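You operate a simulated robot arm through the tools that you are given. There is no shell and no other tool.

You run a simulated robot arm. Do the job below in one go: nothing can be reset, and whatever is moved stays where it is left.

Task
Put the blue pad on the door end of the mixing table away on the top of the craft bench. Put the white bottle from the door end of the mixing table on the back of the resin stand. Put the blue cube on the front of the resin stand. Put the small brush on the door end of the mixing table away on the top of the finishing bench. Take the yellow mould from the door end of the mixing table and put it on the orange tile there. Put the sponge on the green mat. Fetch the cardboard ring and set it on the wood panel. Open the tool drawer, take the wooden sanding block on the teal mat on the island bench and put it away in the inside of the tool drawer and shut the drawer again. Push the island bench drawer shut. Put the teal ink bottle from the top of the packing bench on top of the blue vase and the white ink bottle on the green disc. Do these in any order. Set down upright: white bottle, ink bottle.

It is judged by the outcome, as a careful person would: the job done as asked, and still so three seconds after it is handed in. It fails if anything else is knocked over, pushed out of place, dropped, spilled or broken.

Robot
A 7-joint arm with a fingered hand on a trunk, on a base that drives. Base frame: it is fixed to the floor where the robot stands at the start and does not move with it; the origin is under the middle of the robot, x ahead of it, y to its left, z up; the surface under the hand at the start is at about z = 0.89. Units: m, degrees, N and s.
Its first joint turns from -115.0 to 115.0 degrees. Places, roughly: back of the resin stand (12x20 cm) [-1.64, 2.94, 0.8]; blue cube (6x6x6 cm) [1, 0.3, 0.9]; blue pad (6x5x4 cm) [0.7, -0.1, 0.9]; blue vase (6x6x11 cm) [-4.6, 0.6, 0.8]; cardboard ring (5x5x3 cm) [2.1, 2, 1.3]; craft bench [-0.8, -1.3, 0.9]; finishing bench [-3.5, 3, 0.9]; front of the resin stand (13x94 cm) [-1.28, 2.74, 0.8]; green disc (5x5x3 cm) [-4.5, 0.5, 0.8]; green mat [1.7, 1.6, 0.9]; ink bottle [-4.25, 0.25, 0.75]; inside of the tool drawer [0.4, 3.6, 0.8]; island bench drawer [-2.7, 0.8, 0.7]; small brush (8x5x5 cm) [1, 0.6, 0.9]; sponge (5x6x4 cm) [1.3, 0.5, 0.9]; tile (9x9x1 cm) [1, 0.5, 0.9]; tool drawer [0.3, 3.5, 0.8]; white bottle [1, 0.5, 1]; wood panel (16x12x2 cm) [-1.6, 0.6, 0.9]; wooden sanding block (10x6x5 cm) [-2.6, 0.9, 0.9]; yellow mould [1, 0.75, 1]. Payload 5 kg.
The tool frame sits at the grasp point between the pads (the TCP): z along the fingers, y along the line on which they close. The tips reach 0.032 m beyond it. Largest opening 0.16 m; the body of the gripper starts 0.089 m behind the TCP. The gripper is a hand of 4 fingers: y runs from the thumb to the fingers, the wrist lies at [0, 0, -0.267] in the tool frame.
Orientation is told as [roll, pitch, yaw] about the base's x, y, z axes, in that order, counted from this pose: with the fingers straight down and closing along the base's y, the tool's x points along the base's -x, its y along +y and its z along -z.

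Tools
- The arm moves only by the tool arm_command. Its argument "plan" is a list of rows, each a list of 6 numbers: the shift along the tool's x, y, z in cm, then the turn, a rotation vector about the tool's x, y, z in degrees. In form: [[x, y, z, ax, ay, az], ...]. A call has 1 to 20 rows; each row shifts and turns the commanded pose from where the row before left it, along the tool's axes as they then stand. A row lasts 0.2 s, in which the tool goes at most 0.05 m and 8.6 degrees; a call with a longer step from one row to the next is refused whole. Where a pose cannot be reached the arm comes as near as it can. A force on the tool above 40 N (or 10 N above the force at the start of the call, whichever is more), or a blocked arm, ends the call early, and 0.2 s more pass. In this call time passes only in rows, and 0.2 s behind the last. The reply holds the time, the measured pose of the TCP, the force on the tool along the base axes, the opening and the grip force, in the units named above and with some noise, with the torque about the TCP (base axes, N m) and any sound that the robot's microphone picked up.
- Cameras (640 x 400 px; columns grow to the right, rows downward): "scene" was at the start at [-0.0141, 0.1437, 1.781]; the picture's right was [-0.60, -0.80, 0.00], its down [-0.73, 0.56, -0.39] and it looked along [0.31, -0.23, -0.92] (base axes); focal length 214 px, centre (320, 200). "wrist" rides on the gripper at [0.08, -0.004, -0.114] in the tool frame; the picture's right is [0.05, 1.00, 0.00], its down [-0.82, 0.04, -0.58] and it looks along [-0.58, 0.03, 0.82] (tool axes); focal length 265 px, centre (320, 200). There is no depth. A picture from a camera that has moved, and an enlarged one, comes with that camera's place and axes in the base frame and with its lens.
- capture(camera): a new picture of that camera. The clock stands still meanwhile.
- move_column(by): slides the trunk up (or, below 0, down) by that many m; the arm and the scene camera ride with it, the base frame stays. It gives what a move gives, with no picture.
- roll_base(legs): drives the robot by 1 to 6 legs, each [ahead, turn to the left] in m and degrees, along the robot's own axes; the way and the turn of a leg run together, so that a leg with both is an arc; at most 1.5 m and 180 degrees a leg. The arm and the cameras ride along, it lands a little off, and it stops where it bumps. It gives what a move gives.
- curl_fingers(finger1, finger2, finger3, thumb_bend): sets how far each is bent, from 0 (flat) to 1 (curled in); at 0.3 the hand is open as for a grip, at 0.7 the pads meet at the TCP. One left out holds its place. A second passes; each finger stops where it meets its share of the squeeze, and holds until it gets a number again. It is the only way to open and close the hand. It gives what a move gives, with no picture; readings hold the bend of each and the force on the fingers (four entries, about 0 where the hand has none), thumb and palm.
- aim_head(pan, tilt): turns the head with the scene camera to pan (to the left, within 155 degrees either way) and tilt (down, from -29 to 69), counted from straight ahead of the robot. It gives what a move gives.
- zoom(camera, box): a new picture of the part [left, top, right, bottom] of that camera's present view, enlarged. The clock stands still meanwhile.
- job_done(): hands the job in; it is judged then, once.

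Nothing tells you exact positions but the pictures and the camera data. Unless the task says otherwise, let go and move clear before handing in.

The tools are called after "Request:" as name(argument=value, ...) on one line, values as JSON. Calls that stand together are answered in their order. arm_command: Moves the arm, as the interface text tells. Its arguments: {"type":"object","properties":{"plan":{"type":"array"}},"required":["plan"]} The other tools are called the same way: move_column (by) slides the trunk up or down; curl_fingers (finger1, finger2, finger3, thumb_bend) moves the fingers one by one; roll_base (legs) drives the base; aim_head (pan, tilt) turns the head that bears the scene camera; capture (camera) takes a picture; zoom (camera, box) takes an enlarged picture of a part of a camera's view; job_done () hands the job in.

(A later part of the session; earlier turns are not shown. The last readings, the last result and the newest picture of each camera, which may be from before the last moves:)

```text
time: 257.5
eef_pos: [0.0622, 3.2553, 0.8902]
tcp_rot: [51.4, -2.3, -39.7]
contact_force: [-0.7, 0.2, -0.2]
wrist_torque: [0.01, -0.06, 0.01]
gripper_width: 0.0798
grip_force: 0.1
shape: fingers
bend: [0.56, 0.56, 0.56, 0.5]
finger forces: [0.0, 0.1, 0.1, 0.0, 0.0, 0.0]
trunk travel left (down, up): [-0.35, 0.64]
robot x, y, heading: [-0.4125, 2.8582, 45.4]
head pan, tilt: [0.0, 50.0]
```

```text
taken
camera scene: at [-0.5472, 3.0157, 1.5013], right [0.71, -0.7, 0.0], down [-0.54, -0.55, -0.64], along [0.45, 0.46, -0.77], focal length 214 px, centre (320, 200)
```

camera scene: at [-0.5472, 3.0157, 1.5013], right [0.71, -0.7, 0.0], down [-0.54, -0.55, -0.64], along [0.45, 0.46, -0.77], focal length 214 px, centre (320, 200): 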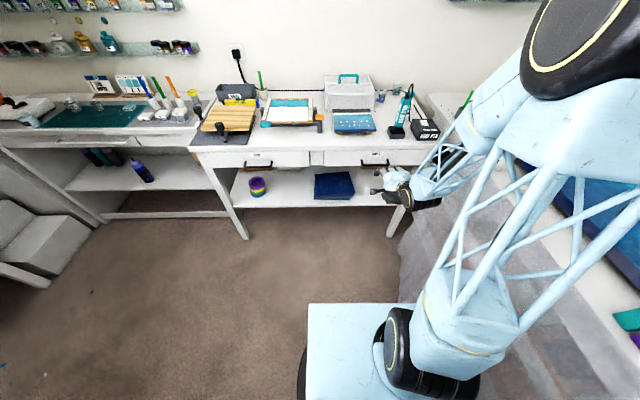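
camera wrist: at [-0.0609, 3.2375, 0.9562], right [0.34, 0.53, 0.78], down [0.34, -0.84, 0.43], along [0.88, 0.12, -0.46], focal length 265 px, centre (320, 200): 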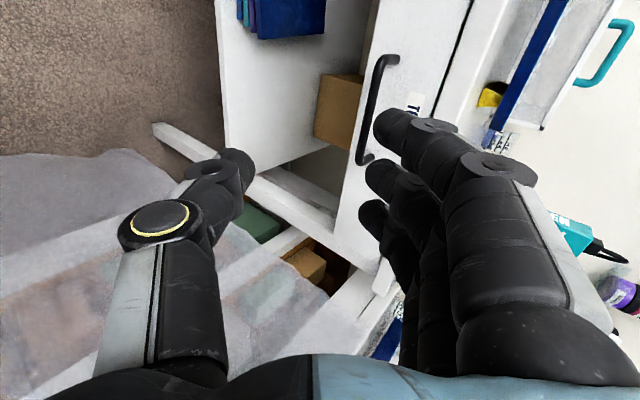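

The bar shows clearly at about (0.214,3.403,0.806). I move to a start point about 12 cm short of it along the hand's axis and check.

Request:
arm_command(plan=[[-1, 2.75, 0, 0, 0, 0], [-1, 2.75, 0, 0, 0, 0], [0, 0, 3.5, 0, 0, 0], [0, 0, 3.5, 0, 0, 0], [0, 0, 3.5, 0, 0, 0]])

Request:
capture(camera="wrist")

Request:
zoom(camera="scene", box=[320, 110, 460, 220])

```text
time: 258.7
eef_pos: [0.1545, 3.3309, 0.8694]
tcp_rot: [51.4, -2.3, -39.9]
contact_force: [0.4, -0.4, 1.2]
wrist_torque: [0.0, 0.02, -0.02]
gripper_width: 0.0796
grip_force: 0.1
shape: fingers
bend: [0.56, 0.56, 0.56, 0.5]
finger forces: [0.1, 0.1, 0.0, 0.1, 0.0, 0.1]
trunk travel left (down, up): [-0.35, 0.64]
robot x, y, heading: [-0.4127, 2.8588, 45.6]
head pan, tilt: [0.0, 50.0]
```

```text
taken
camera wrist: at [0.0312, 3.3141, 0.9343], right [0.34, 0.53, 0.78], down [0.34, -0.84, 0.43], along [0.88, 0.12, -0.46], focal length 265 px, centre (320, 200)
```

wrist: 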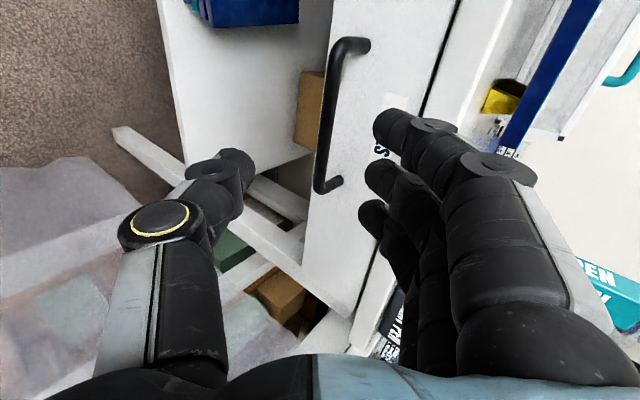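

```text
3.64 times, centred on (390, 165) of scene
camera zoom: at [-0.5473, 3.0156, 1.5013], right [0.71, -0.7, 0.0], down [-0.54, -0.55, -0.64], along [0.45, 0.46, -0.77], focal length 780 px, centre (66, 327)
```

zoom: 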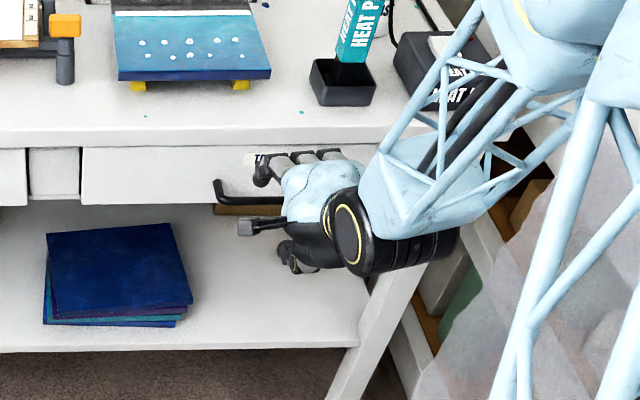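

The bar lies between thumb and fingers. I advance along the hand axis toward the bar.

Request:
arm_command(plan=[[0.3, 0, 3, 0, 0, 0], [0.2, 0, 3, 0, 0, 0], [0, 0, 2.5, 0, 0, 0], [0, 0, 1.5, 0, 0, 0]])

Request:
capture(camera="wrist")

Request:
zoom(camera="scene", box=[320, 110, 460, 220])

```text
time: 259.7
eef_pos: [0.2, 3.3928, 0.8064]
tcp_rot: [51.3, -2.3, -39.8]
contact_force: [-6.2, -7.5, 1.2]
wrist_torque: [0.06, -0.13, -0.15]
gripper_width: 0.0788
grip_force: 4.9
shape: fingers
bend: [0.56, 0.58, 0.59, 0.5]
finger forces: [1.1, 3.3, 5.1, 0.1, 0.0, 0.1]
trunk travel left (down, up): [-0.35, 0.64]
robot x, y, heading: [-0.4174, 2.8584, 45.2]
head pan, tilt: [0.0, 50.0]
```

```text
taken
camera wrist: at [0.0776, 3.3748, 0.872], right [0.34, 0.53, 0.78], down [0.34, -0.84, 0.43], along [0.88, 0.12, -0.46], focal length 265 px, centre (320, 200)
```

wrist: 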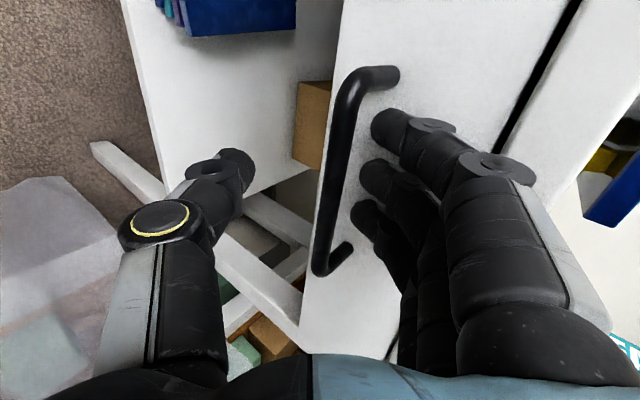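

```text
3.64 times, centred on (390, 165) of scene
camera zoom: at [-0.5479, 3.0151, 1.5014], right [0.71, -0.7, 0.0], down [-0.54, -0.55, -0.64], along [0.45, 0.46, -0.77], focal length 780 px, centre (66, 327)
```

zoom: 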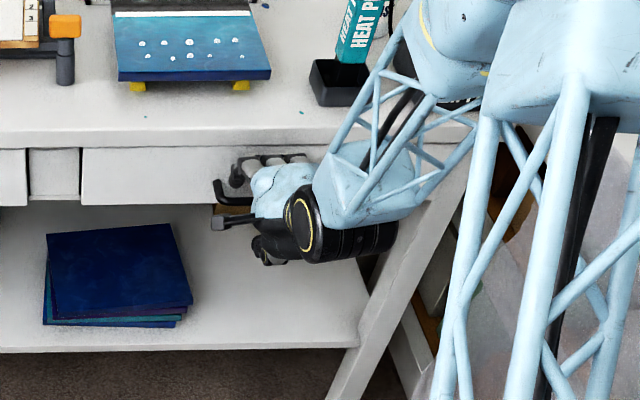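

The fingertips just touch the drawer face behind the bar. I close the hand on the bar.

Request:
curl_fingers(finger1=0.78, finger2=0.78, finger3=0.78, thumb_bend=0.75)

Request:
capture(camera="wrist")

```text
time: 260.7
eef_pos: [0.2005, 3.3935, 0.8076]
tcp_rot: [51.3, -2.3, -39.7]
contact_force: [-1.4, 0.5, -2.4]
wrist_torque: [0.02, -0.03, -0.04]
gripper_width: 0.0179
grip_force: 2.3
shape: fingers
bend: [0.77, 0.76, 0.78, 0.71]
finger forces: [2.0, 2.2, 0.3, 0.0, 0.7, 0.1]
trunk travel left (down, up): [-0.35, 0.64]
robot x, y, heading: [-0.4109, 2.8594, 45.2]
head pan, tilt: [0.0, 50.0]
```

```text
taken
camera wrist: at [0.0778, 3.3757, 0.8717], right [0.34, 0.53, 0.78], down [0.34, -0.84, 0.43], along [0.88, 0.12, -0.46], focal length 265 px, centre (320, 200)
```

wrist: 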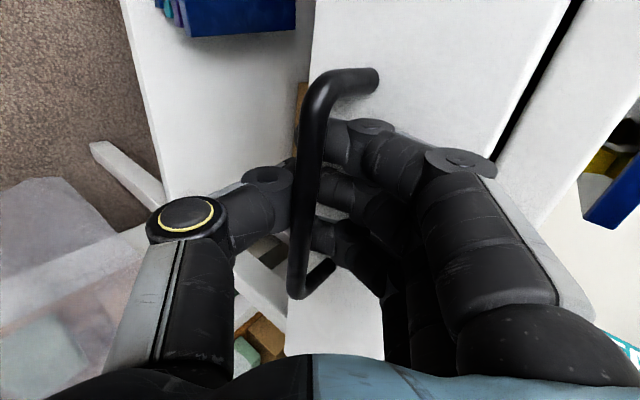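

The fingers have hooked behind the bar. I pull slowly straight back toward me and check that the drawer follows.

Request:
arm_command(plan=[[0.06, -0.5, -0.62, 0, 0, 0], [0.06, -0.5, -0.62, 0, 0, 0], [0.06, -0.5, -0.62, 0, 0, 0], [0.06, -0.5, -0.62, 0, 0, 0], [0.06, -0.5, -0.62, 0, 0, 0], [0.06, -0.5, -0.62, 0, 0, 0]])

Request:
capture(camera="wrist")

Request:
zoom(camera="scene", box=[320, 110, 460, 220])

```text
time: 262.1
eef_pos: [0.1681, 3.358, 0.8066]
tcp_rot: [51.4, -2.3, -39.9]
contact_force: [-1.1, 0.4, 1.4]
wrist_torque: [0.07, -0.03, -0.03]
gripper_width: 0.0182
grip_force: 1.9
shape: fingers
bend: [0.77, 0.76, 0.78, 0.71]
finger forces: [1.4, 2.0, 0.3, 0.0, 0.2, 0.1]
trunk travel left (down, up): [-0.35, 0.64]
robot x, y, heading: [-0.4127, 2.8583, 45.5]
head pan, tilt: [0.0, 50.0]
```

```text
taken
camera wrist: at [0.0446, 3.3407, 0.8709], right [0.34, 0.53, 0.78], down [0.34, -0.84, 0.43], along [0.88, 0.12, -0.46], focal length 265 px, centre (320, 200)
```

wrist: 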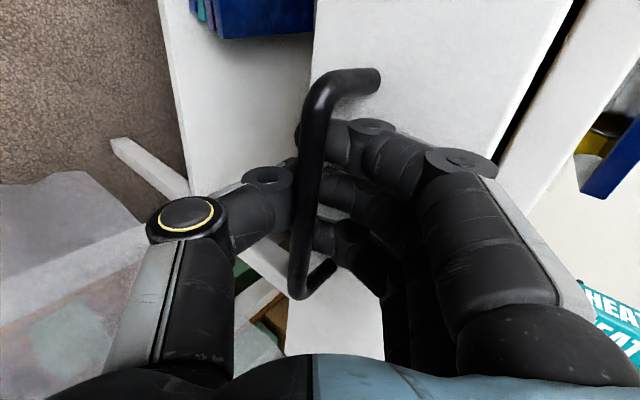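

```text
3.64 times, centred on (390, 165) of scene
camera zoom: at [-0.5473, 3.0158, 1.5013], right [0.71, -0.7, 0.0], down [-0.54, -0.55, -0.64], along [0.45, 0.46, -0.77], focal length 780 px, centre (66, 327)
```

zoom: 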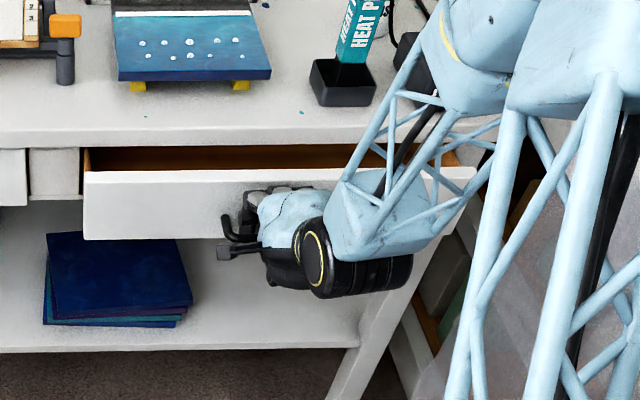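

The drawer follows the hand. I keep pulling at the same gentle speed.

Request:
arm_command(plan=[[0.06, -0.5, -0.62, 0, 0, 0], [0.06, -0.5, -0.62, 0, 0, 0], [0.06, -0.5, -0.62, 0, 0, 0], [0.06, -0.5, -0.62, 0, 0, 0], [0.06, -0.5, -0.62, 0, 0, 0], [0.06, -0.5, -0.62, 0, 0, 0], [0.06, -0.5, -0.62, 0, 0, 0], [0.06, -0.5, -0.62, 0, 0, 0], [0.06, -0.5, -0.62, 0, 0, 0], [0.06, -0.5, -0.62, 0, 0, 0], [0.06, -0.5, -0.62, 0, 0, 0], [0.06, -0.5, -0.62, 0, 0, 0], [0.06, -0.5, -0.62, 0, 0, 0], [0.06, -0.5, -0.62, 0, 0, 0], [0.06, -0.5, -0.62, 0, 0, 0], [0.06, -0.5, -0.62, 0, 0, 0]])

Request:
zoom(camera="scene", box=[300, 110, 460, 240])

```text
time: 265.5
eef_pos: [0.0779, 3.2668, 0.8054]
tcp_rot: [51.4, -2.3, -39.7]
contact_force: [0.2, -1.4, -0.4]
wrist_torque: [0.06, -0.09, -0.09]
gripper_width: 0.018
grip_force: 1.9
shape: fingers
bend: [0.77, 0.76, 0.78, 0.71]
finger forces: [1.4, 2.1, 0.2, 0.0, 0.0, 0.1]
trunk travel left (down, up): [-0.35, 0.64]
robot x, y, heading: [-0.4168, 2.8606, 45.5]
head pan, tilt: [0.0, 50.0]
```

```text
3.08 times, centred on (380, 175) of scene
camera zoom: at [-0.5471, 3.0157, 1.5014], right [0.71, -0.7, 0.0], down [-0.54, -0.55, -0.64], along [0.45, 0.46, -0.77], focal length 660 px, centre (135, 277)
```

zoom: 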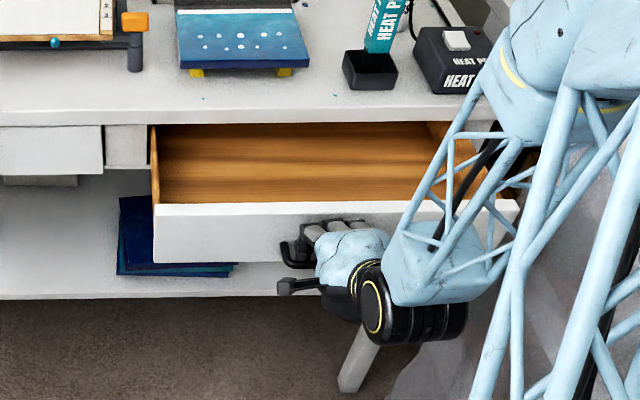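

The drawer is open about 19 cm and empty inside. I pull 3 cm more, then unhook by opening the fingers and retreating along the hand axis.

Request:
arm_command(plan=[[0.06, -0.5, -0.62, 0, 0, 0], [0.06, -0.5, -0.62, 0, 0, 0], [0.06, -0.5, -0.62, 0, 0, 0], [0.06, -0.5, -0.62, 0, 0, 0]])

Request:
curl_fingers(finger1=0.55, finger2=0.55, finger3=0.55, thumb_bend=0.5)

Request:
capture(camera="wrist")

```text
time: 266.5
eef_pos: [0.0675, 3.2551, 0.8058]
tcp_rot: [51.4, -2.4, -39.8]
contact_force: [0.1, -1.1, 0.6]
wrist_torque: [0.07, -0.04, -0.03]
gripper_width: 0.0178
grip_force: 2.1
shape: fingers
bend: [0.77, 0.76, 0.78, 0.71]
finger forces: [1.4, 2.4, 0.1, 0.1, 0.0, 0.0]
out of reach, approached as far as the arm can: row 3, 4
trunk travel left (down, up): [-0.35, 0.64]
robot x, y, heading: [-0.4138, 2.8613, 44.8]
head pan, tilt: [0.0, 50.0]
```

```text
time: 267.5
eef_pos: [0.0663, 3.2551, 0.806]
tcp_rot: [51.3, -2.4, -39.8]
contact_force: [-0.3, -0.3, 0.3]
wrist_torque: [0.02, 0.0, 0.01]
gripper_width: 0.0808
grip_force: 0.0
shape: fingers
bend: [0.55, 0.55, 0.55, 0.5]
finger forces: [0.0, 0.0, 0.1, 0.0, 0.0, 0.0]
trunk travel left (down, up): [-0.35, 0.64]
robot x, y, heading: [-0.4123, 2.8568, 45.4]
head pan, tilt: [0.0, 50.0]
```

```text
taken
camera wrist: at [-0.0555, 3.2381, 0.8704], right [0.34, 0.53, 0.78], down [0.34, -0.84, 0.43], along [0.88, 0.12, -0.46], focal length 265 px, centre (320, 200)
```

wrist: 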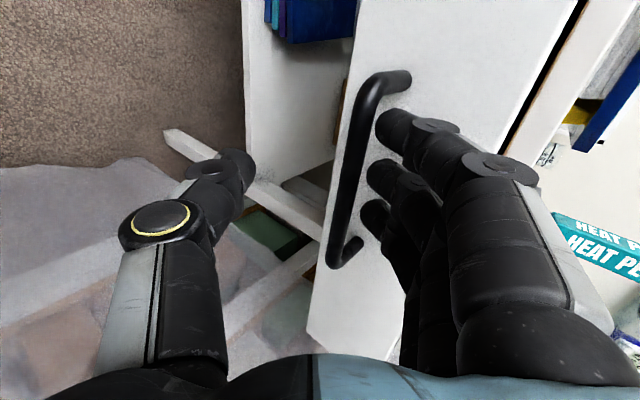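

Fingers are open around the bar. I retreat along the hand axis (back and up).

Request:
arm_command(plan=[[0, -0.3, -1.5, 0, 0, 0], [0, 0, -2, 0, 0, 0], [0, 0, -2, 0, 0, 0]])

Request:
capture(camera="wrist")

```text
time: 268.3
eef_pos: [0.0743, 3.2442, 0.8374]
tcp_rot: [51.3, -2.3, -39.8]
contact_force: [-0.3, 0.5, 1.0]
wrist_torque: [-0.02, 0.01, 0.0]
gripper_width: 0.0809
grip_force: 0.0
shape: fingers
bend: [0.55, 0.55, 0.55, 0.5]
finger forces: [0.0, 0.0, 0.0, 0.0, 0.0, 0.0]
out of reach, approached as far as the arm can: row 1, 2, 3
trunk travel left (down, up): [-0.35, 0.64]
robot x, y, heading: [-0.4164, 2.8592, 45.6]
head pan, tilt: [0.0, 50.0]
```

```text
taken
camera wrist: at [-0.048, 3.2268, 0.9032], right [0.34, 0.53, 0.78], down [0.34, -0.84, 0.43], along [0.88, 0.12, -0.46], focal length 265 px, centre (320, 200)
```

wrist: 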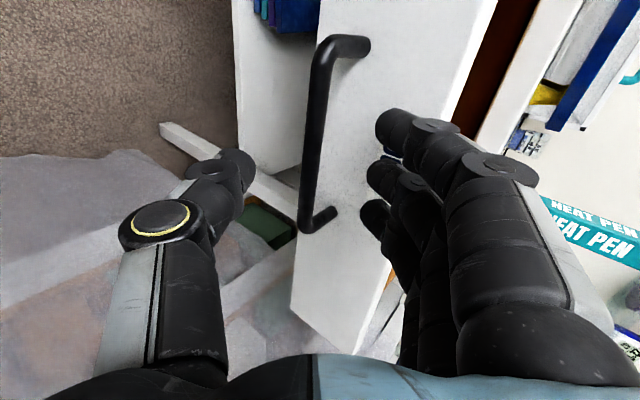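

The fingers are now above the bar level. I back the base away to clear the drawer.

Request:
roll_base(legs=[[-0.18, 0]])

Request:
capture(camera="scene")

Request:
zoom(camera="scene", box=[260, 90, 460, 220])

```text
time: 269.8
eef_pos: [-0.0506, 3.1176, 0.8392]
tcp_rot: [51.2, -2.3, -39.7]
contact_force: [0.2, 0.0, -0.3]
wrist_torque: [-0.01, 0.04, 0.01]
gripper_width: 0.0811
grip_force: 0.1
shape: fingers
bend: [0.55, 0.55, 0.55, 0.5]
finger forces: [0.1, 0.0, 0.0, 0.0, 0.0, 0.1]
trunk travel left (down, up): [-0.35, 0.64]
robot x, y, heading: [-0.5387, 2.7336, 45.4]
head pan, tilt: [0.0, 50.0]
```

```text
taken
camera scene: at [-0.6727, 2.8883, 1.5014], right [0.71, -0.7, 0.0], down [-0.54, -0.55, -0.64], along [0.45, 0.46, -0.77], focal length 214 px, centre (320, 200)
```

scene: 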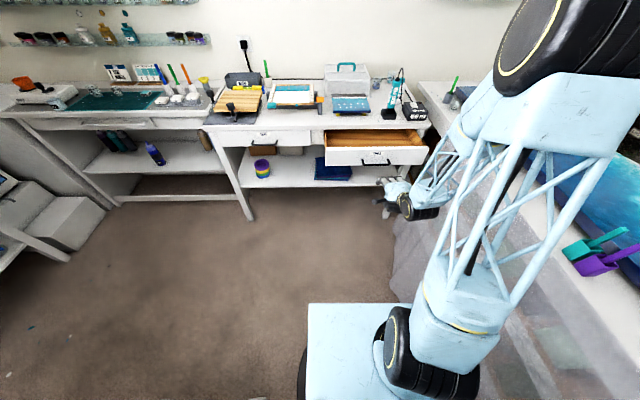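

```text
3.08 times, centred on (360, 155) of scene
camera zoom: at [-0.6727, 2.8883, 1.5014], right [0.71, -0.7, 0.0], down [-0.54, -0.55, -0.64], along [0.45, 0.46, -0.77], focal length 660 px, centre (197, 338)
```

zoom: 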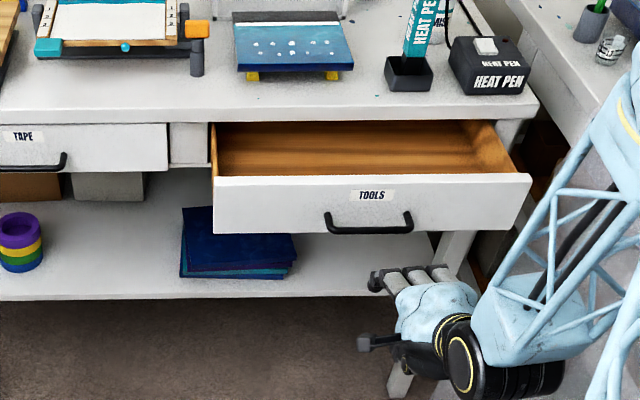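

The drawer is open with about 15 cm of clear space. I raise the trunk and bring the hand back to pointing straight down, then go fetch the sanding block.

Request:
move_column(by=0.3)

Request:
arm_command(plan=[[0, 0, 0, 0, 0, -8.5], [0, 0, 0, 0, 0, -8.5], [0, 0, 0, 0, 0, -8.5], [0, 0, 0, 0, 0, -8.5], [0, 0, 0, 0, 0, -8.5], [0, 0, 0, 0, 0, -8.5], [0, 0, 0, 0, 0, -8.5], [0, 0, 0, 0, 0, -8.5], [0, 0, 0, 0, 0, -8.5], [0, 0, 0, 0, 0, -8.5], [0, 0, 0, 0, 8.5, 0], [0, 0, 0, 0, 8.5, 0], [0, 0, 0, 0, 8.5, 0], [0, 0, 0, 0, 8.5, 0], [0, 0, 0, 0, 8.5, 0], [0, 0, 0, 0, 8.5, 0]])

Request:
curl_fingers(finger1=0.35, finger2=0.35, finger3=0.35, thumb_bend=0.35)

```text
time: 272.8
eef_pos: [-0.0514, 3.1166, 1.1384]
tcp_rot: [51.3, -2.2, -39.7]
contact_force: [-0.6, 0.1, -0.2]
wrist_torque: [0.0, 0.01, 0.01]
gripper_width: 0.0808
grip_force: 0.0
shape: fingers
bend: [0.55, 0.55, 0.55, 0.5]
finger forces: [0.0, 0.0, 0.0, 0.0, 0.1, 0.0]
trunk travel left (down, up): [-0.65, 0.34]
robot x, y, heading: [-0.5386, 2.7304, 45.8]
head pan, tilt: [0.0, 50.0]
```

```text
time: 276.2
eef_pos: [-0.0379, 3.1156, 1.1347]
tcp_rot: [5.5, -5.6, 41.8]
contact_force: [-0.6, -5.3, 0.2]
wrist_torque: [0.21, -0.16, 0.16]
gripper_width: 0.0817
grip_force: 0.1
shape: fingers
bend: [0.55, 0.55, 0.55, 0.5]
finger forces: [0.1, 0.1, 0.1, 0.1, 0.0, 0.1]
out of reach, approached as far as the arm can: row 13, 14
trunk travel left (down, up): [-0.65, 0.34]
robot x, y, heading: [-0.5443, 2.7349, 45.3]
head pan, tilt: [0.0, 50.0]
```

```text
time: 277.2
eef_pos: [-0.0561, 3.1263, 1.1333]
tcp_rot: [3.1, -4.3, 47.8]
contact_force: [0.1, 0.1, 0.5]
wrist_torque: [-0.02, 0.0, 0.01]
gripper_width: 0.1503
grip_force: 0.1
shape: fingers
bend: [0.35, 0.35, 0.35, 0.35]
finger forces: [0.0, 0.0, 0.0, 0.0, 0.0, 0.1]
trunk travel left (down, up): [-0.65, 0.34]
robot x, y, heading: [-0.5376, 2.7309, 45.5]
head pan, tilt: [0.0, 50.0]
```

Hand nearly level; I correct the last few degrees, raise the trunk for travel, and drive back out and around to the island aisle for the sanding block.

Request:
arm_command(plan=[[2, 0, 0, 3.1, 4.3, 0], [3, 0, 0, 0, 0, 2]])

Request:
move_column(by=0.18)

Request:
roll_base(legs=[[-0.85, 0], [-0.82, 0], [0, 90], [1.47, 0]])

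```text
time: 277.8
eef_pos: [-0.0892, 3.0877, 1.1352]
tcp_rot: [0.1, 0.0, 45.7]
contact_force: [-0.2, 0.3, 0.1]
wrist_torque: [0.02, 0.01, 0.05]
gripper_width: 0.1508
grip_force: 0.1
shape: fingers
bend: [0.35, 0.35, 0.35, 0.35]
finger forces: [0.1, 0.1, 0.1, 0.0, 0.0, 0.1]
trunk travel left (down, up): [-0.65, 0.34]
robot x, y, heading: [-0.5427, 2.7313, 45.4]
head pan, tilt: [0.0, 50.0]
```

```text
time: 279.8
eef_pos: [-0.0894, 3.0898, 1.3139]
tcp_rot: [0.1, 0.1, 45.9]
contact_force: [0.8, -0.4, 0.0]
wrist_torque: [0.03, -0.02, -0.03]
gripper_width: 0.1505
grip_force: 0.1
shape: fingers
bend: [0.35, 0.35, 0.35, 0.35]
finger forces: [0.0, 0.0, 0.1, 0.1, 0.0, 0.1]
trunk travel left (down, up): [-0.83, 0.16]
robot x, y, heading: [-0.5402, 2.7323, 45.4]
head pan, tilt: [0.0, 50.0]
```

```text
time: 299.3
eef_pos: [-3.1366, 3.0312, 1.3137]
tcp_rot: [0.1, 0.1, 135.9]
contact_force: [0.3, 0.2, -0.1]
wrist_torque: [-0.02, -0.03, -0.04]
gripper_width: 0.1506
grip_force: 0.1
shape: fingers
bend: [0.35, 0.35, 0.35, 0.35]
finger forces: [0.0, 0.0, 0.1, 0.0, 0.0, 0.0]
trunk travel left (down, up): [-0.83, 0.16]
robot x, y, heading: [-2.7745, 2.5819, 135.4]
head pan, tilt: [0.0, 50.0]
```

Request:
roll_base(legs=[[0, 89], [0.95, 0], [0.93, 0], [0, 91.2], [1.28, 0], [0, 90]])

Request:
aim_head(pan=5, tilt=55)

Request:
capture(camera="scene")

Request:
capture(camera="wrist")

```text
time: 326.9
eef_pos: [-2.7917, 0.6865, 1.3127]
tcp_rot: [0.2, -0.1, 44.1]
contact_force: [-0.4, 1.3, 0.8]
wrist_torque: [0.04, -0.02, -0.02]
gripper_width: 0.1506
grip_force: 0.1
shape: fingers
bend: [0.35, 0.35, 0.35, 0.35]
finger forces: [0.1, 0.0, 0.0, 0.0, 0.0, 0.0]
trunk travel left (down, up): [-0.83, 0.16]
robot x, y, heading: [-3.2496, 0.3458, 43.7]
head pan, tilt: [0.0, 50.0]
```

```text
time: 327.6
eef_pos: [-2.7906, 0.6856, 1.314]
tcp_rot: [0.2, 0.0, 44.0]
contact_force: [-1.0, -0.9, -0.5]
wrist_torque: [-0.01, 0.0, -0.03]
gripper_width: 0.1505
grip_force: 0.1
shape: fingers
bend: [0.35, 0.35, 0.35, 0.35]
finger forces: [0.0, 0.1, 0.0, 0.1, 0.0, 0.0]
trunk travel left (down, up): [-0.83, 0.16]
robot x, y, heading: [-3.2518, 0.3455, 43.7]
head pan, tilt: [5.0, 55.0]
```

```text
taken
camera scene: at [-3.3887, 0.5036, 1.9749], right [0.75, -0.66, 0.0], down [-0.54, -0.61, -0.57], along [0.38, 0.43, -0.82], focal length 214 px, centre (320, 200)
```

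scene: 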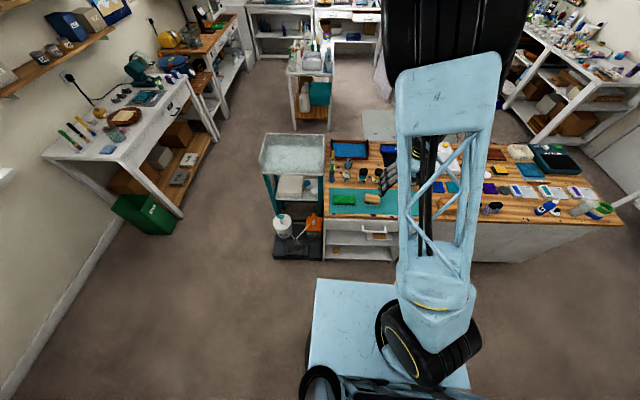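

```text
taken
camera wrist: at [-2.8454, 0.6268, 1.4272], right [-0.73, 0.68, 0.0], down [0.56, 0.6, 0.58], along [0.39, 0.42, -0.82], focal length 265 px, centre (320, 200)
```

wrist: 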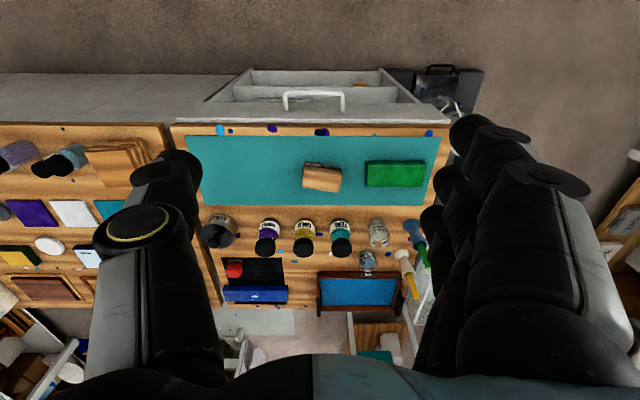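

The block lies at about (-2.65,0.842), turned roughly 13°. I move over it, align and descend partway with the hand opened to 13 cm.

Request:
arm_command(plan=[[-4.17, 0.31, 0, 0, 0, 0], [-4.17, 0.31, 0, 0, 0, 0], [-4.17, 0.31, 0, 0, 0, 0], [-4.17, 0.31, 0, 0, 0, 0], [-4.17, 0.31, 0, 0, 0, 0], [0, 0, 0, 0, 0, 6.5], [0, 0, 0, 0, 0, 6.5], [0, 0, 4.3, 0, 0, 0], [0, 0, 4.3, 0, 0, 0], [0, 0, 4.3, 0, 0, 0], [0, 0, 4.3, 0, 0, 0]])

Request:
curl_fingers(finger1=0.39, finger2=0.39, finger3=0.39, thumb_bend=0.39)

Request:
capture(camera="wrist")

```text
time: 330.0
eef_pos: [-2.6514, 0.843, 1.1402]
tcp_rot: [0.1, 0.1, 31.0]
contact_force: [-0.8, 0.6, 0.1]
wrist_torque: [-0.03, 0.04, 0.01]
gripper_width: 0.1505
grip_force: 0.1
shape: fingers
bend: [0.35, 0.35, 0.35, 0.35]
finger forces: [0.1, 0.1, 0.0, 0.0, 0.0, 0.0]
trunk travel left (down, up): [-0.83, 0.16]
robot x, y, heading: [-3.2546, 0.3409, 43.5]
head pan, tilt: [5.0, 55.0]
```

```text
time: 331.0
eef_pos: [-2.6502, 0.8427, 1.1413]
tcp_rot: [0.0, 0.1, 31.1]
contact_force: [-0.6, 0.3, 0.6]
wrist_torque: [0.03, -0.01, -0.01]
gripper_width: 0.1364
grip_force: 0.0
shape: fingers
bend: [0.39, 0.39, 0.39, 0.39]
finger forces: [0.1, 0.0, 0.1, 0.1, 0.0, 0.0]
trunk travel left (down, up): [-0.83, 0.16]
robot x, y, heading: [-3.2529, 0.344, 43.8]
head pan, tilt: [5.0, 55.0]
```

```text
taken
camera wrist: at [-2.7192, 0.7966, 1.2555], right [-0.56, 0.83, 0.0], down [0.68, 0.46, 0.58], along [0.48, 0.32, -0.82], focal length 265 px, centre (320, 200)
```

wrist: 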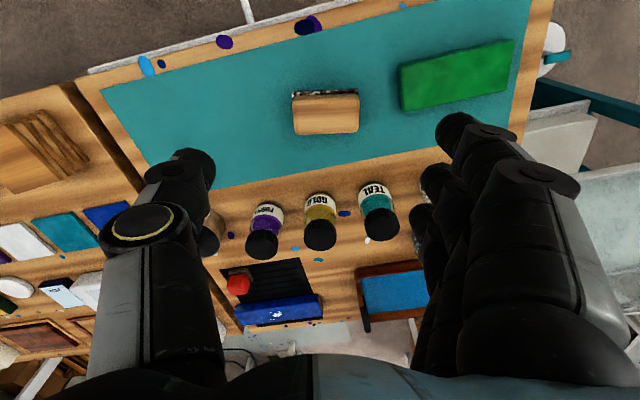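

The block is under the hand; small correction then descend to grip height.

Request:
arm_command(plan=[[-1, 0.65, 2, 0, 0, -3], [0, 0, 4.5, 0, 0, 0], [0, 0, 4.5, 0, 0, 0], [0, 0, 4, 0, 0, 0], [0, 0, 3, 0, 0, 0]])

Request:
capture(camera="wrist")

```text
time: 332.2
eef_pos: [-2.6461, 0.8524, 0.9606]
tcp_rot: [0.1, 0.0, 34.0]
contact_force: [1.4, -0.4, -0.3]
wrist_torque: [-0.03, 0.05, -0.01]
gripper_width: 0.1361
grip_force: 0.1
shape: fingers
bend: [0.39, 0.39, 0.39, 0.39]
finger forces: [0.1, 0.0, 0.1, 0.0, 0.1, 0.0]
trunk travel left (down, up): [-0.83, 0.16]
robot x, y, heading: [-3.252, 0.3445, 43.8]
head pan, tilt: [5.0, 55.0]
```

```text
taken
camera wrist: at [-2.7108, 0.8041, 1.0738], right [-0.6, 0.8, 0.0], down [0.65, 0.49, 0.58], along [0.46, 0.35, -0.82], focal length 265 px, centre (320, 200)
```

wrist: 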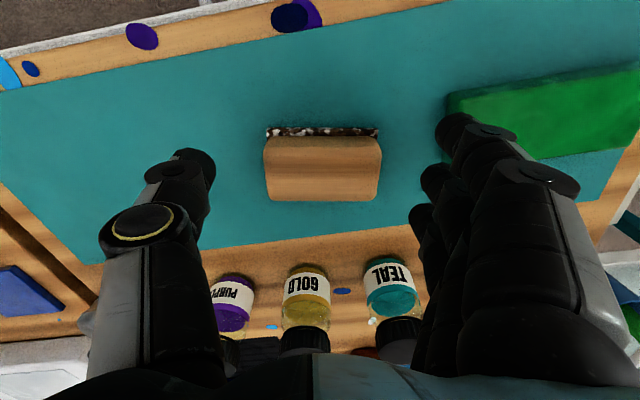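

The block is a bit lower than assumed (its top is near z=0.90) and a green block is close on the right, so I narrow the opening, shift 1.3 cm forward, and descend stepwise.

Request:
curl_fingers(finger1=0.44, finger2=0.44, finger3=0.44, thumb_bend=0.44)

Request:
arm_command(plan=[[-1.2, 0, 0, 0, 0, 0], [0, 0, 1.5, 0, 0, 0], [0, 0, 1.5, 0, 0, 0]])

Request:
capture(camera="wrist")

```text
time: 333.2
eef_pos: [-2.6463, 0.853, 0.9606]
tcp_rot: [0.0, 0.0, 34.1]
contact_force: [1.0, -0.2, 0.0]
wrist_torque: [-0.06, 0.01, -0.06]
gripper_width: 0.1159
grip_force: 0.0
shape: fingers
bend: [0.44, 0.44, 0.44, 0.44]
finger forces: [0.0, 0.0, 0.0, 0.0, 0.1, 0.1]
trunk travel left (down, up): [-0.83, 0.16]
robot x, y, heading: [-3.2517, 0.3409, 43.6]
head pan, tilt: [5.0, 55.0]
```

```text
time: 334.0
eef_pos: [-2.6392, 0.8603, 0.9311]
tcp_rot: [0.1, 0.1, 34.0]
contact_force: [-0.2, 0.1, 0.7]
wrist_torque: [0.01, -0.03, 0.03]
gripper_width: 0.1159
grip_force: 0.1
shape: fingers
bend: [0.44, 0.44, 0.44, 0.44]
finger forces: [0.0, 0.1, 0.0, 0.0, 0.0, 0.0]
trunk travel left (down, up): [-0.83, 0.16]
robot x, y, heading: [-3.2549, 0.3396, 43.5]
head pan, tilt: [5.0, 55.0]
```

```text
taken
camera wrist: at [-2.7012, 0.8116, 1.0448], right [-0.6, 0.8, 0.0], down [0.65, 0.49, 0.58], along [0.46, 0.35, -0.82], focal length 265 px, centre (320, 200)
```

wrist: 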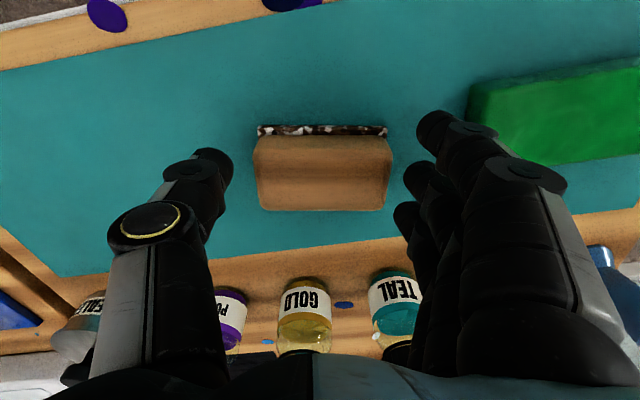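

Request:
arm_command(plan=[[0, 0, 1.2, 0, 0, 0], [0, 0, 1.0, 0, 0, 0], [0, 0, 0.6, 0, 0, 0]])

Request:
capture(camera="wrist")

```text
time: 334.8
eef_pos: [-2.6369, 0.8606, 0.9032]
tcp_rot: [0.1, 0.1, 34.0]
contact_force: [-0.3, -0.3, -0.1]
wrist_torque: [-0.02, -0.01, -0.03]
gripper_width: 0.1162
grip_force: 0.1
shape: fingers
bend: [0.44, 0.44, 0.44, 0.44]
finger forces: [0.0, 0.0, 0.0, 0.0, 0.1, 0.0]
trunk travel left (down, up): [-0.83, 0.16]
robot x, y, heading: [-3.2529, 0.3444, 43.7]
head pan, tilt: [5.0, 55.0]
```

```text
taken
camera wrist: at [-2.7015, 0.8113, 1.017], right [-0.6, 0.8, 0.0], down [0.65, 0.49, 0.58], along [0.46, 0.35, -0.82], focal length 265 px, centre (320, 200)
```

wrist: 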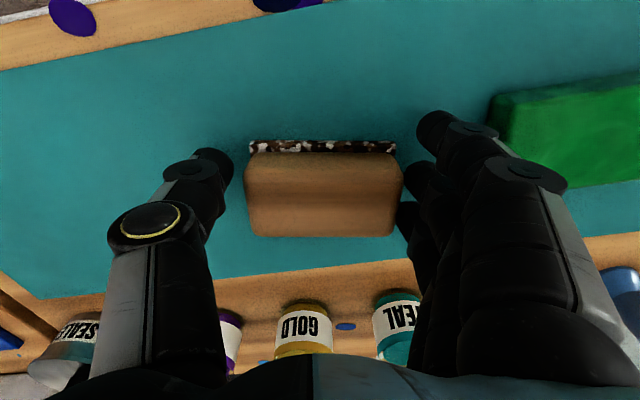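

Request:
arm_command(plan=[[0, 0, 0.8, 0, 0, 0], [0, 0, 0.6, 0, 0, 0]])

Request:
curl_fingers(finger1=0.7, finger2=0.7, finger3=0.7, thumb_bend=0.7)

Request:
capture(camera="wrist")

```text
time: 335.4
eef_pos: [-2.6372, 0.8599, 0.8907]
tcp_rot: [0.1, 0.1, 34.1]
contact_force: [-1.5, 0.2, 10.0]
wrist_torque: [-0.07, 0.05, 0.01]
gripper_width: 0.1162
grip_force: 4.8
shape: fingers
bend: [0.44, 0.44, 0.44, 0.44]
finger forces: [2.0, 1.7, 1.2, 0.0, 5.1, 0.0]
trunk travel left (down, up): [-0.83, 0.16]
robot x, y, heading: [-3.2558, 0.3431, 43.7]
head pan, tilt: [5.0, 55.0]
```

```text
time: 336.4
eef_pos: [-2.6356, 0.859, 0.8907]
tcp_rot: [0.1, 0.0, 34.0]
contact_force: [8.2, -5.7, 16.4]
wrist_torque: [0.74, -0.01, -0.36]
gripper_width: 0.054
grip_force: 28.8
shape: fingers
bend: [0.7, 0.47, 0.47, 0.58]
finger forces: [0.0, 15.0, 15.1, 0.0, 27.5, 0.0]
trunk travel left (down, up): [-0.83, 0.16]
robot x, y, heading: [-3.2537, 0.3416, 43.7]
head pan, tilt: [5.0, 55.0]
```

```text
taken
camera wrist: at [-2.7007, 0.8096, 1.0043], right [-0.6, 0.8, 0.0], down [0.65, 0.49, 0.58], along [0.46, 0.35, -0.82], focal length 265 px, centre (320, 200)
```

wrist: 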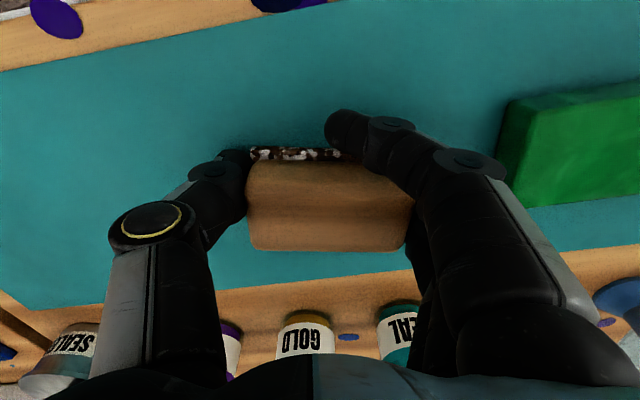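

The block is gripped by thumb and two fingers. I lift it and check.

Request:
arm_command(plan=[[0, 0, -1.5, 0, 0, 0], [0, 0, -3, 0, 0, 0], [0, 0, -4.5, 0, 0, 0], [0, 0, -4.5, 0, 0, 0], [0, 0, -4.5, 0, 0, 0], [0, 0, -4.5, 0, 0, 0], [0, 0, -4.5, 0, 0, 0]])

Request:
capture(camera="wrist")

```text
time: 338.0
eef_pos: [-2.6387, 0.8582, 1.1603]
tcp_rot: [0.1, 0.1, 34.0]
contact_force: [0.4, -0.4, -1.7]
wrist_torque: [0.04, -0.03, 0.01]
gripper_width: 0.0525
grip_force: 22.1
shape: fingers
bend: [0.7, 0.46, 0.45, 0.59]
finger forces: [0.0, 11.5, 11.2, 0.0, 22.3, 0.0]
trunk travel left (down, up): [-0.83, 0.16]
robot x, y, heading: [-3.2524, 0.3443, 43.6]
head pan, tilt: [5.0, 55.0]
```

```text
taken
camera wrist: at [-2.7019, 0.8098, 1.2743], right [-0.6, 0.8, 0.0], down [0.65, 0.49, 0.58], along [0.46, 0.35, -0.82], focal length 265 px, centre (320, 200)
```

wrist: 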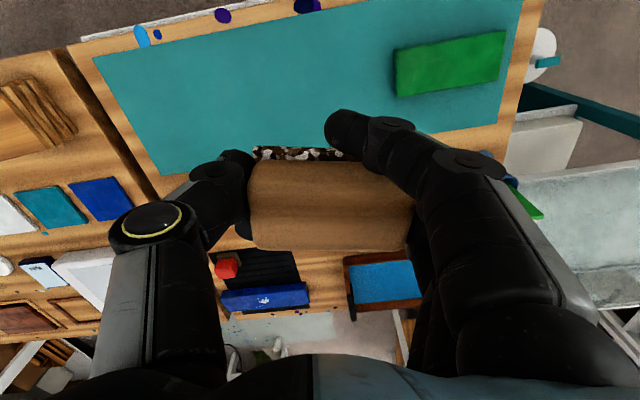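

The block is held securely. I retract the arm over the aisle, raise a little, and drive back to the tool drawer.

Request:
arm_command(plan=[[4.5, 0, -1, 0, 0, 0], [4.5, 0, -1, 0, 0, 0], [4.5, 0, -1, 0, 0, 0], [4.5, 0, -1, 0, 0, 0], [3, 0, 0, 0, 0, 0]])

Request:
move_column(by=0.1)

Request:
roll_base(legs=[[0, 91.9], [1.2, 0], [0, -90], [0.95, 0], [0.95, 0]])

```text
time: 339.2
eef_pos: [-2.8112, 0.7418, 1.2001]
tcp_rot: [0.2, 0.0, 34.1]
contact_force: [-0.2, -0.5, -0.8]
wrist_torque: [0.01, -0.05, 0.0]
gripper_width: 0.0527
grip_force: 22.6
shape: fingers
bend: [0.7, 0.46, 0.45, 0.59]
finger forces: [0.0, 11.4, 11.1, 0.0, 22.1, 0.0]
trunk travel left (down, up): [-0.83, 0.16]
robot x, y, heading: [-3.2536, 0.3423, 43.7]
head pan, tilt: [5.0, 55.0]
```

```text
time: 340.5
eef_pos: [-2.8105, 0.7422, 1.2985]
tcp_rot: [0.1, 0.1, 34.0]
contact_force: [-0.4, 0.2, -1.5]
wrist_torque: [0.02, 0.0, 0.03]
gripper_width: 0.0528
grip_force: 22.4
shape: fingers
bend: [0.7, 0.46, 0.45, 0.59]
finger forces: [0.1, 11.5, 11.3, 0.0, 22.0, 0.1]
trunk travel left (down, up): [-0.93, 0.06]
robot x, y, heading: [-3.2547, 0.3418, 43.5]
head pan, tilt: [5.0, 55.0]
```

```text
time: 363.8
eef_pos: [-2.3173, 2.9443, 1.2982]
tcp_rot: [0.0, 0.2, 35.1]
contact_force: [-0.5, 0.5, -1.2]
wrist_torque: [-0.06, 0.06, 0.0]
gripper_width: 0.0525
grip_force: 22.0
shape: fingers
bend: [0.7, 0.46, 0.45, 0.59]
finger forces: [0.0, 11.5, 11.0, 0.0, 21.7, 0.0]
trunk travel left (down, up): [-0.93, 0.06]
robot x, y, heading: [-2.7514, 2.5365, 44.8]
head pan, tilt: [5.0, 55.0]
```

Request:
roll_base(legs=[[0, -89.3], [1.44, 0], [0, 90], [0.95, 0], [0.9, 0]])

Request:
aim_head(pan=0, tilt=50)

Request:
capture(camera="scene")

Request:
capture(camera="wrist")

```text
time: 387.9
eef_pos: [0.0322, 3.2465, 1.2984]
tcp_rot: [0.3, 0.0, 35.4]
contact_force: [-0.8, 0.5, -1.1]
wrist_torque: [0.02, 0.05, -0.01]
gripper_width: 0.0524
grip_force: 21.7
shape: fingers
bend: [0.7, 0.46, 0.45, 0.59]
finger forces: [0.0, 11.4, 10.8, 0.0, 21.4, 0.1]
trunk travel left (down, up): [-0.93, 0.06]
robot x, y, heading: [-0.4, 2.838, 45.3]
head pan, tilt: [5.0, 55.0]
```

```text
time: 388.6
eef_pos: [0.0309, 3.2468, 1.2992]
tcp_rot: [0.1, -0.1, 35.3]
contact_force: [0.8, -0.2, -0.9]
wrist_torque: [-0.02, 0.03, 0.01]
gripper_width: 0.0523
grip_force: 22.1
shape: fingers
bend: [0.7, 0.46, 0.45, 0.59]
finger forces: [0.1, 11.6, 10.8, 0.1, 21.3, 0.0]
trunk travel left (down, up): [-0.93, 0.06]
robot x, y, heading: [-0.397, 2.8374, 45.3]
head pan, tilt: [0.0, 50.0]
```

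```text
taken
camera scene: at [-0.5328, 2.9934, 2.0813], right [0.71, -0.71, 0.0], down [-0.54, -0.54, -0.64], along [0.45, 0.45, -0.77], focal length 214 px, centre (320, 200)
```

scene: 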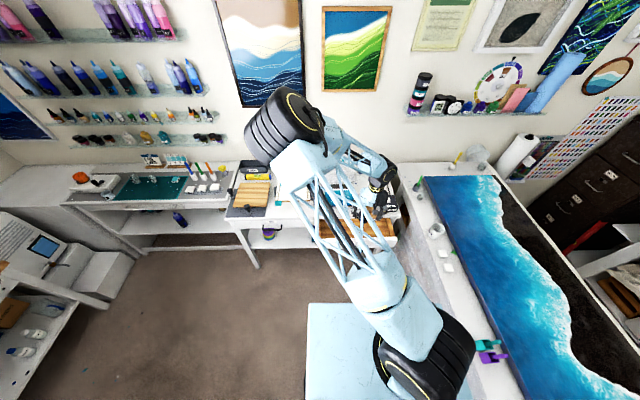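

```text
taken
camera wrist: at [-0.0318, 3.1964, 1.4133], right [-0.62, 0.78, 0.0], down [0.64, 0.51, 0.58], along [0.45, 0.36, -0.82], focal length 265 px, centre (320, 200)
```

wrist: 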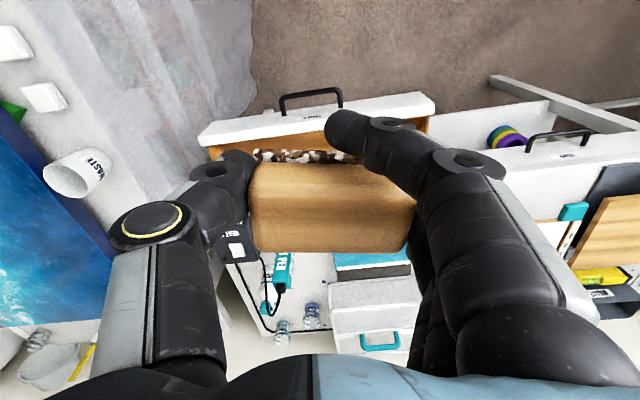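

I'm back at the drawer. I align the block with the drawer, move over the opening, and lower in stages while watching the elbow.

Request:
arm_command(plan=[[0, 0, 0, 0, 0, -5], [0, 0, 0, 0, 0, -5.2], [-4.5, -0.35, 0, 0, 0, 0], [-4.5, -0.35, 0, 0, 0, 0], [-4.5, -0.35, 0, 0, 0, 0], [-4.5, -0.35, 0, 0, 0, 0]])

Request:
move_column(by=-0.2)

Request:
capture(camera="scene")

Request:
capture(camera="wrist")

```text
time: 389.9
eef_pos: [0.1688, 3.3664, 1.2994]
tcp_rot: [0.2, 0.1, 45.6]
contact_force: [1.6, -0.4, -0.8]
wrist_torque: [-0.01, 0.05, 0.02]
gripper_width: 0.0525
grip_force: 22.0
shape: fingers
bend: [0.7, 0.46, 0.45, 0.59]
finger forces: [0.0, 11.6, 10.8, 0.0, 21.3, 0.1]
trunk travel left (down, up): [-0.93, 0.06]
robot x, y, heading: [-0.3969, 2.8369, 45.2]
head pan, tilt: [0.0, 50.0]
```

```text
time: 392.1
eef_pos: [0.1677, 3.3661, 1.0999]
tcp_rot: [0.1, 0.1, 45.6]
contact_force: [0.0, -0.1, 0.4]
wrist_torque: [0.0, 0.03, 0.02]
gripper_width: 0.0528
grip_force: 22.4
shape: fingers
bend: [0.7, 0.46, 0.45, 0.59]
finger forces: [0.1, 11.6, 10.8, 0.0, 21.3, 0.1]
trunk travel left (down, up): [-0.73, 0.26]
robot x, y, heading: [-0.4036, 2.8334, 45.0]
head pan, tilt: [0.0, 50.0]
```

```text
taken
camera scene: at [-0.5326, 2.9933, 1.8814], right [0.71, -0.71, 0.0], down [-0.54, -0.54, -0.64], along [0.45, 0.45, -0.77], focal length 214 px, centre (320, 200)
```

scene: 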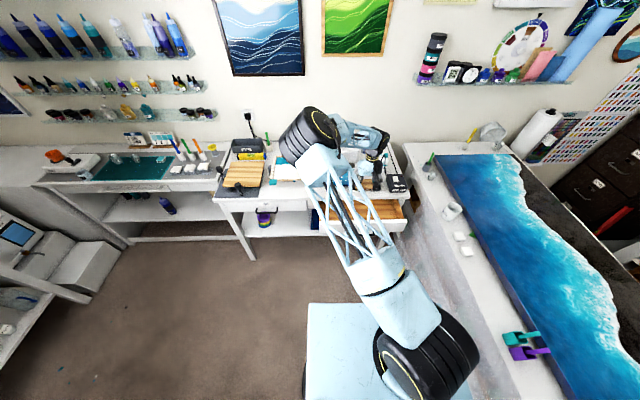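

```text
taken
camera wrist: at [0.1143, 3.3053, 1.2139], right [-0.75, 0.66, 0.0], down [0.54, 0.61, 0.58], along [0.38, 0.43, -0.82], focal length 265 px, centre (320, 200)
```

wrist: 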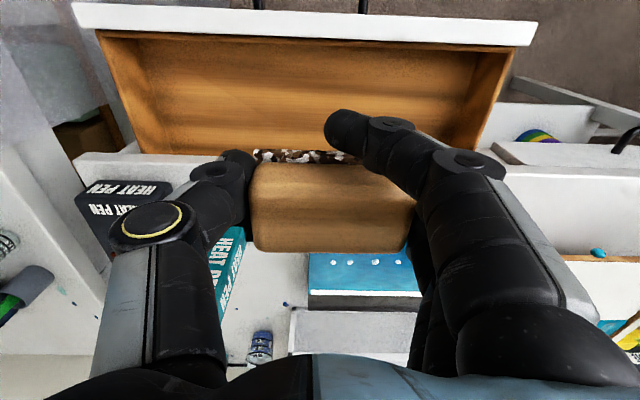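

The block is above the open drawer. I lower further with the trunk and look.

Request:
move_column(by=-0.18)

Request:
capture(camera="wrist")

Request:
zoom(camera="scene", box=[260, 100, 460, 240])

```text
time: 394.1
eef_pos: [0.1668, 3.3659, 0.9186]
tcp_rot: [0.1, 0.0, 45.5]
contact_force: [-0.3, 0.5, -0.5]
wrist_torque: [-0.02, 0.01, 0.01]
gripper_width: 0.0526
grip_force: 21.6
shape: fingers
bend: [0.7, 0.46, 0.45, 0.59]
finger forces: [0.1, 11.7, 10.8, 0.0, 21.3, 0.0]
trunk travel left (down, up): [-0.55, 0.44]
robot x, y, heading: [-0.4025, 2.8362, 45.1]
head pan, tilt: [0.0, 50.0]
```

```text
taken
camera wrist: at [0.1143, 3.3053, 1.0339], right [-0.75, 0.66, 0.0], down [0.54, 0.61, 0.58], along [0.38, 0.43, -0.82], focal length 265 px, centre (320, 200)
```

wrist: 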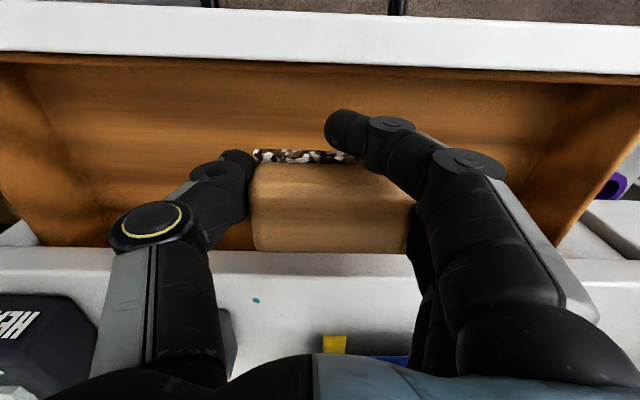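

```text
2.86 times, centred on (360, 170) of scene
camera zoom: at [-0.5325, 2.9933, 1.7014], right [0.71, -0.71, 0.0], down [-0.54, -0.54, -0.64], along [0.45, 0.45, -0.77], focal length 613 px, centre (206, 286)
```

zoom: 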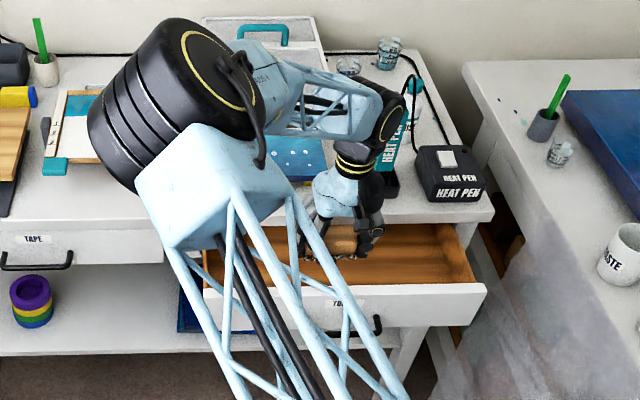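

Good clearance all round: about 5 cm to the desk edge and to the drawer front. I lower the block into the drawer.

Request:
arm_command(plan=[[0, 0, 3, 0, 0, 0], [0, 0, 3, 0, 0, 0], [0, 0, 1.5, 0, 0, 0], [0, 0, 0.8, 0, 0, 0]])

Request:
capture(camera="wrist")

```text
time: 395.1
eef_pos: [0.1679, 3.3662, 0.8362]
tcp_rot: [0.1, 0.1, 45.5]
contact_force: [0.5, 0.5, -0.7]
wrist_torque: [0.01, 0.01, 0.0]
gripper_width: 0.0529
grip_force: 21.4
shape: fingers
bend: [0.7, 0.46, 0.45, 0.59]
finger forces: [0.0, 11.7, 10.8, 0.1, 21.3, 0.0]
trunk travel left (down, up): [-0.55, 0.44]
robot x, y, heading: [-0.4027, 2.835, 45.2]
head pan, tilt: [0.0, 50.0]
```

```text
taken
camera wrist: at [0.1145, 3.3051, 0.9513], right [-0.75, 0.66, 0.0], down [0.54, 0.61, 0.58], along [0.38, 0.43, -0.82], focal length 265 px, centre (320, 200)
```

wrist: 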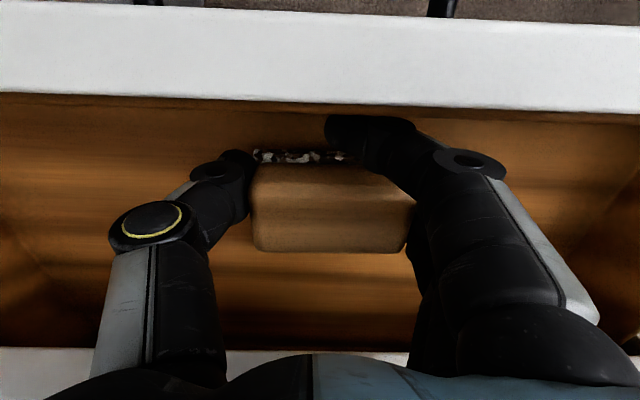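

Request:
arm_command(plan=[[0, 0, 0.5, 0, 0, 0], [0, 0, 0.4, 0, 0, 0], [0, 0, 0.4, 0, 0, 0], [0, 0, 0.3, 0, 0, 0]])

```text
time: 396.1
eef_pos: [0.1684, 3.365, 0.822]
tcp_rot: [0.1, 0.0, 45.5]
contact_force: [-0.1, -0.8, 13.8]
wrist_torque: [0.66, 0.39, 0.05]
gripper_width: 0.0523
grip_force: 23.6
shape: fingers
bend: [0.7, 0.46, 0.45, 0.59]
finger forces: [0.1, 12.6, 12.5, 0.1, 22.2, 0.0]
trunk travel left (down, up): [-0.55, 0.44]
robot x, y, heading: [-0.4006, 2.84, 44.9]
head pan, tilt: [0.0, 50.0]
```

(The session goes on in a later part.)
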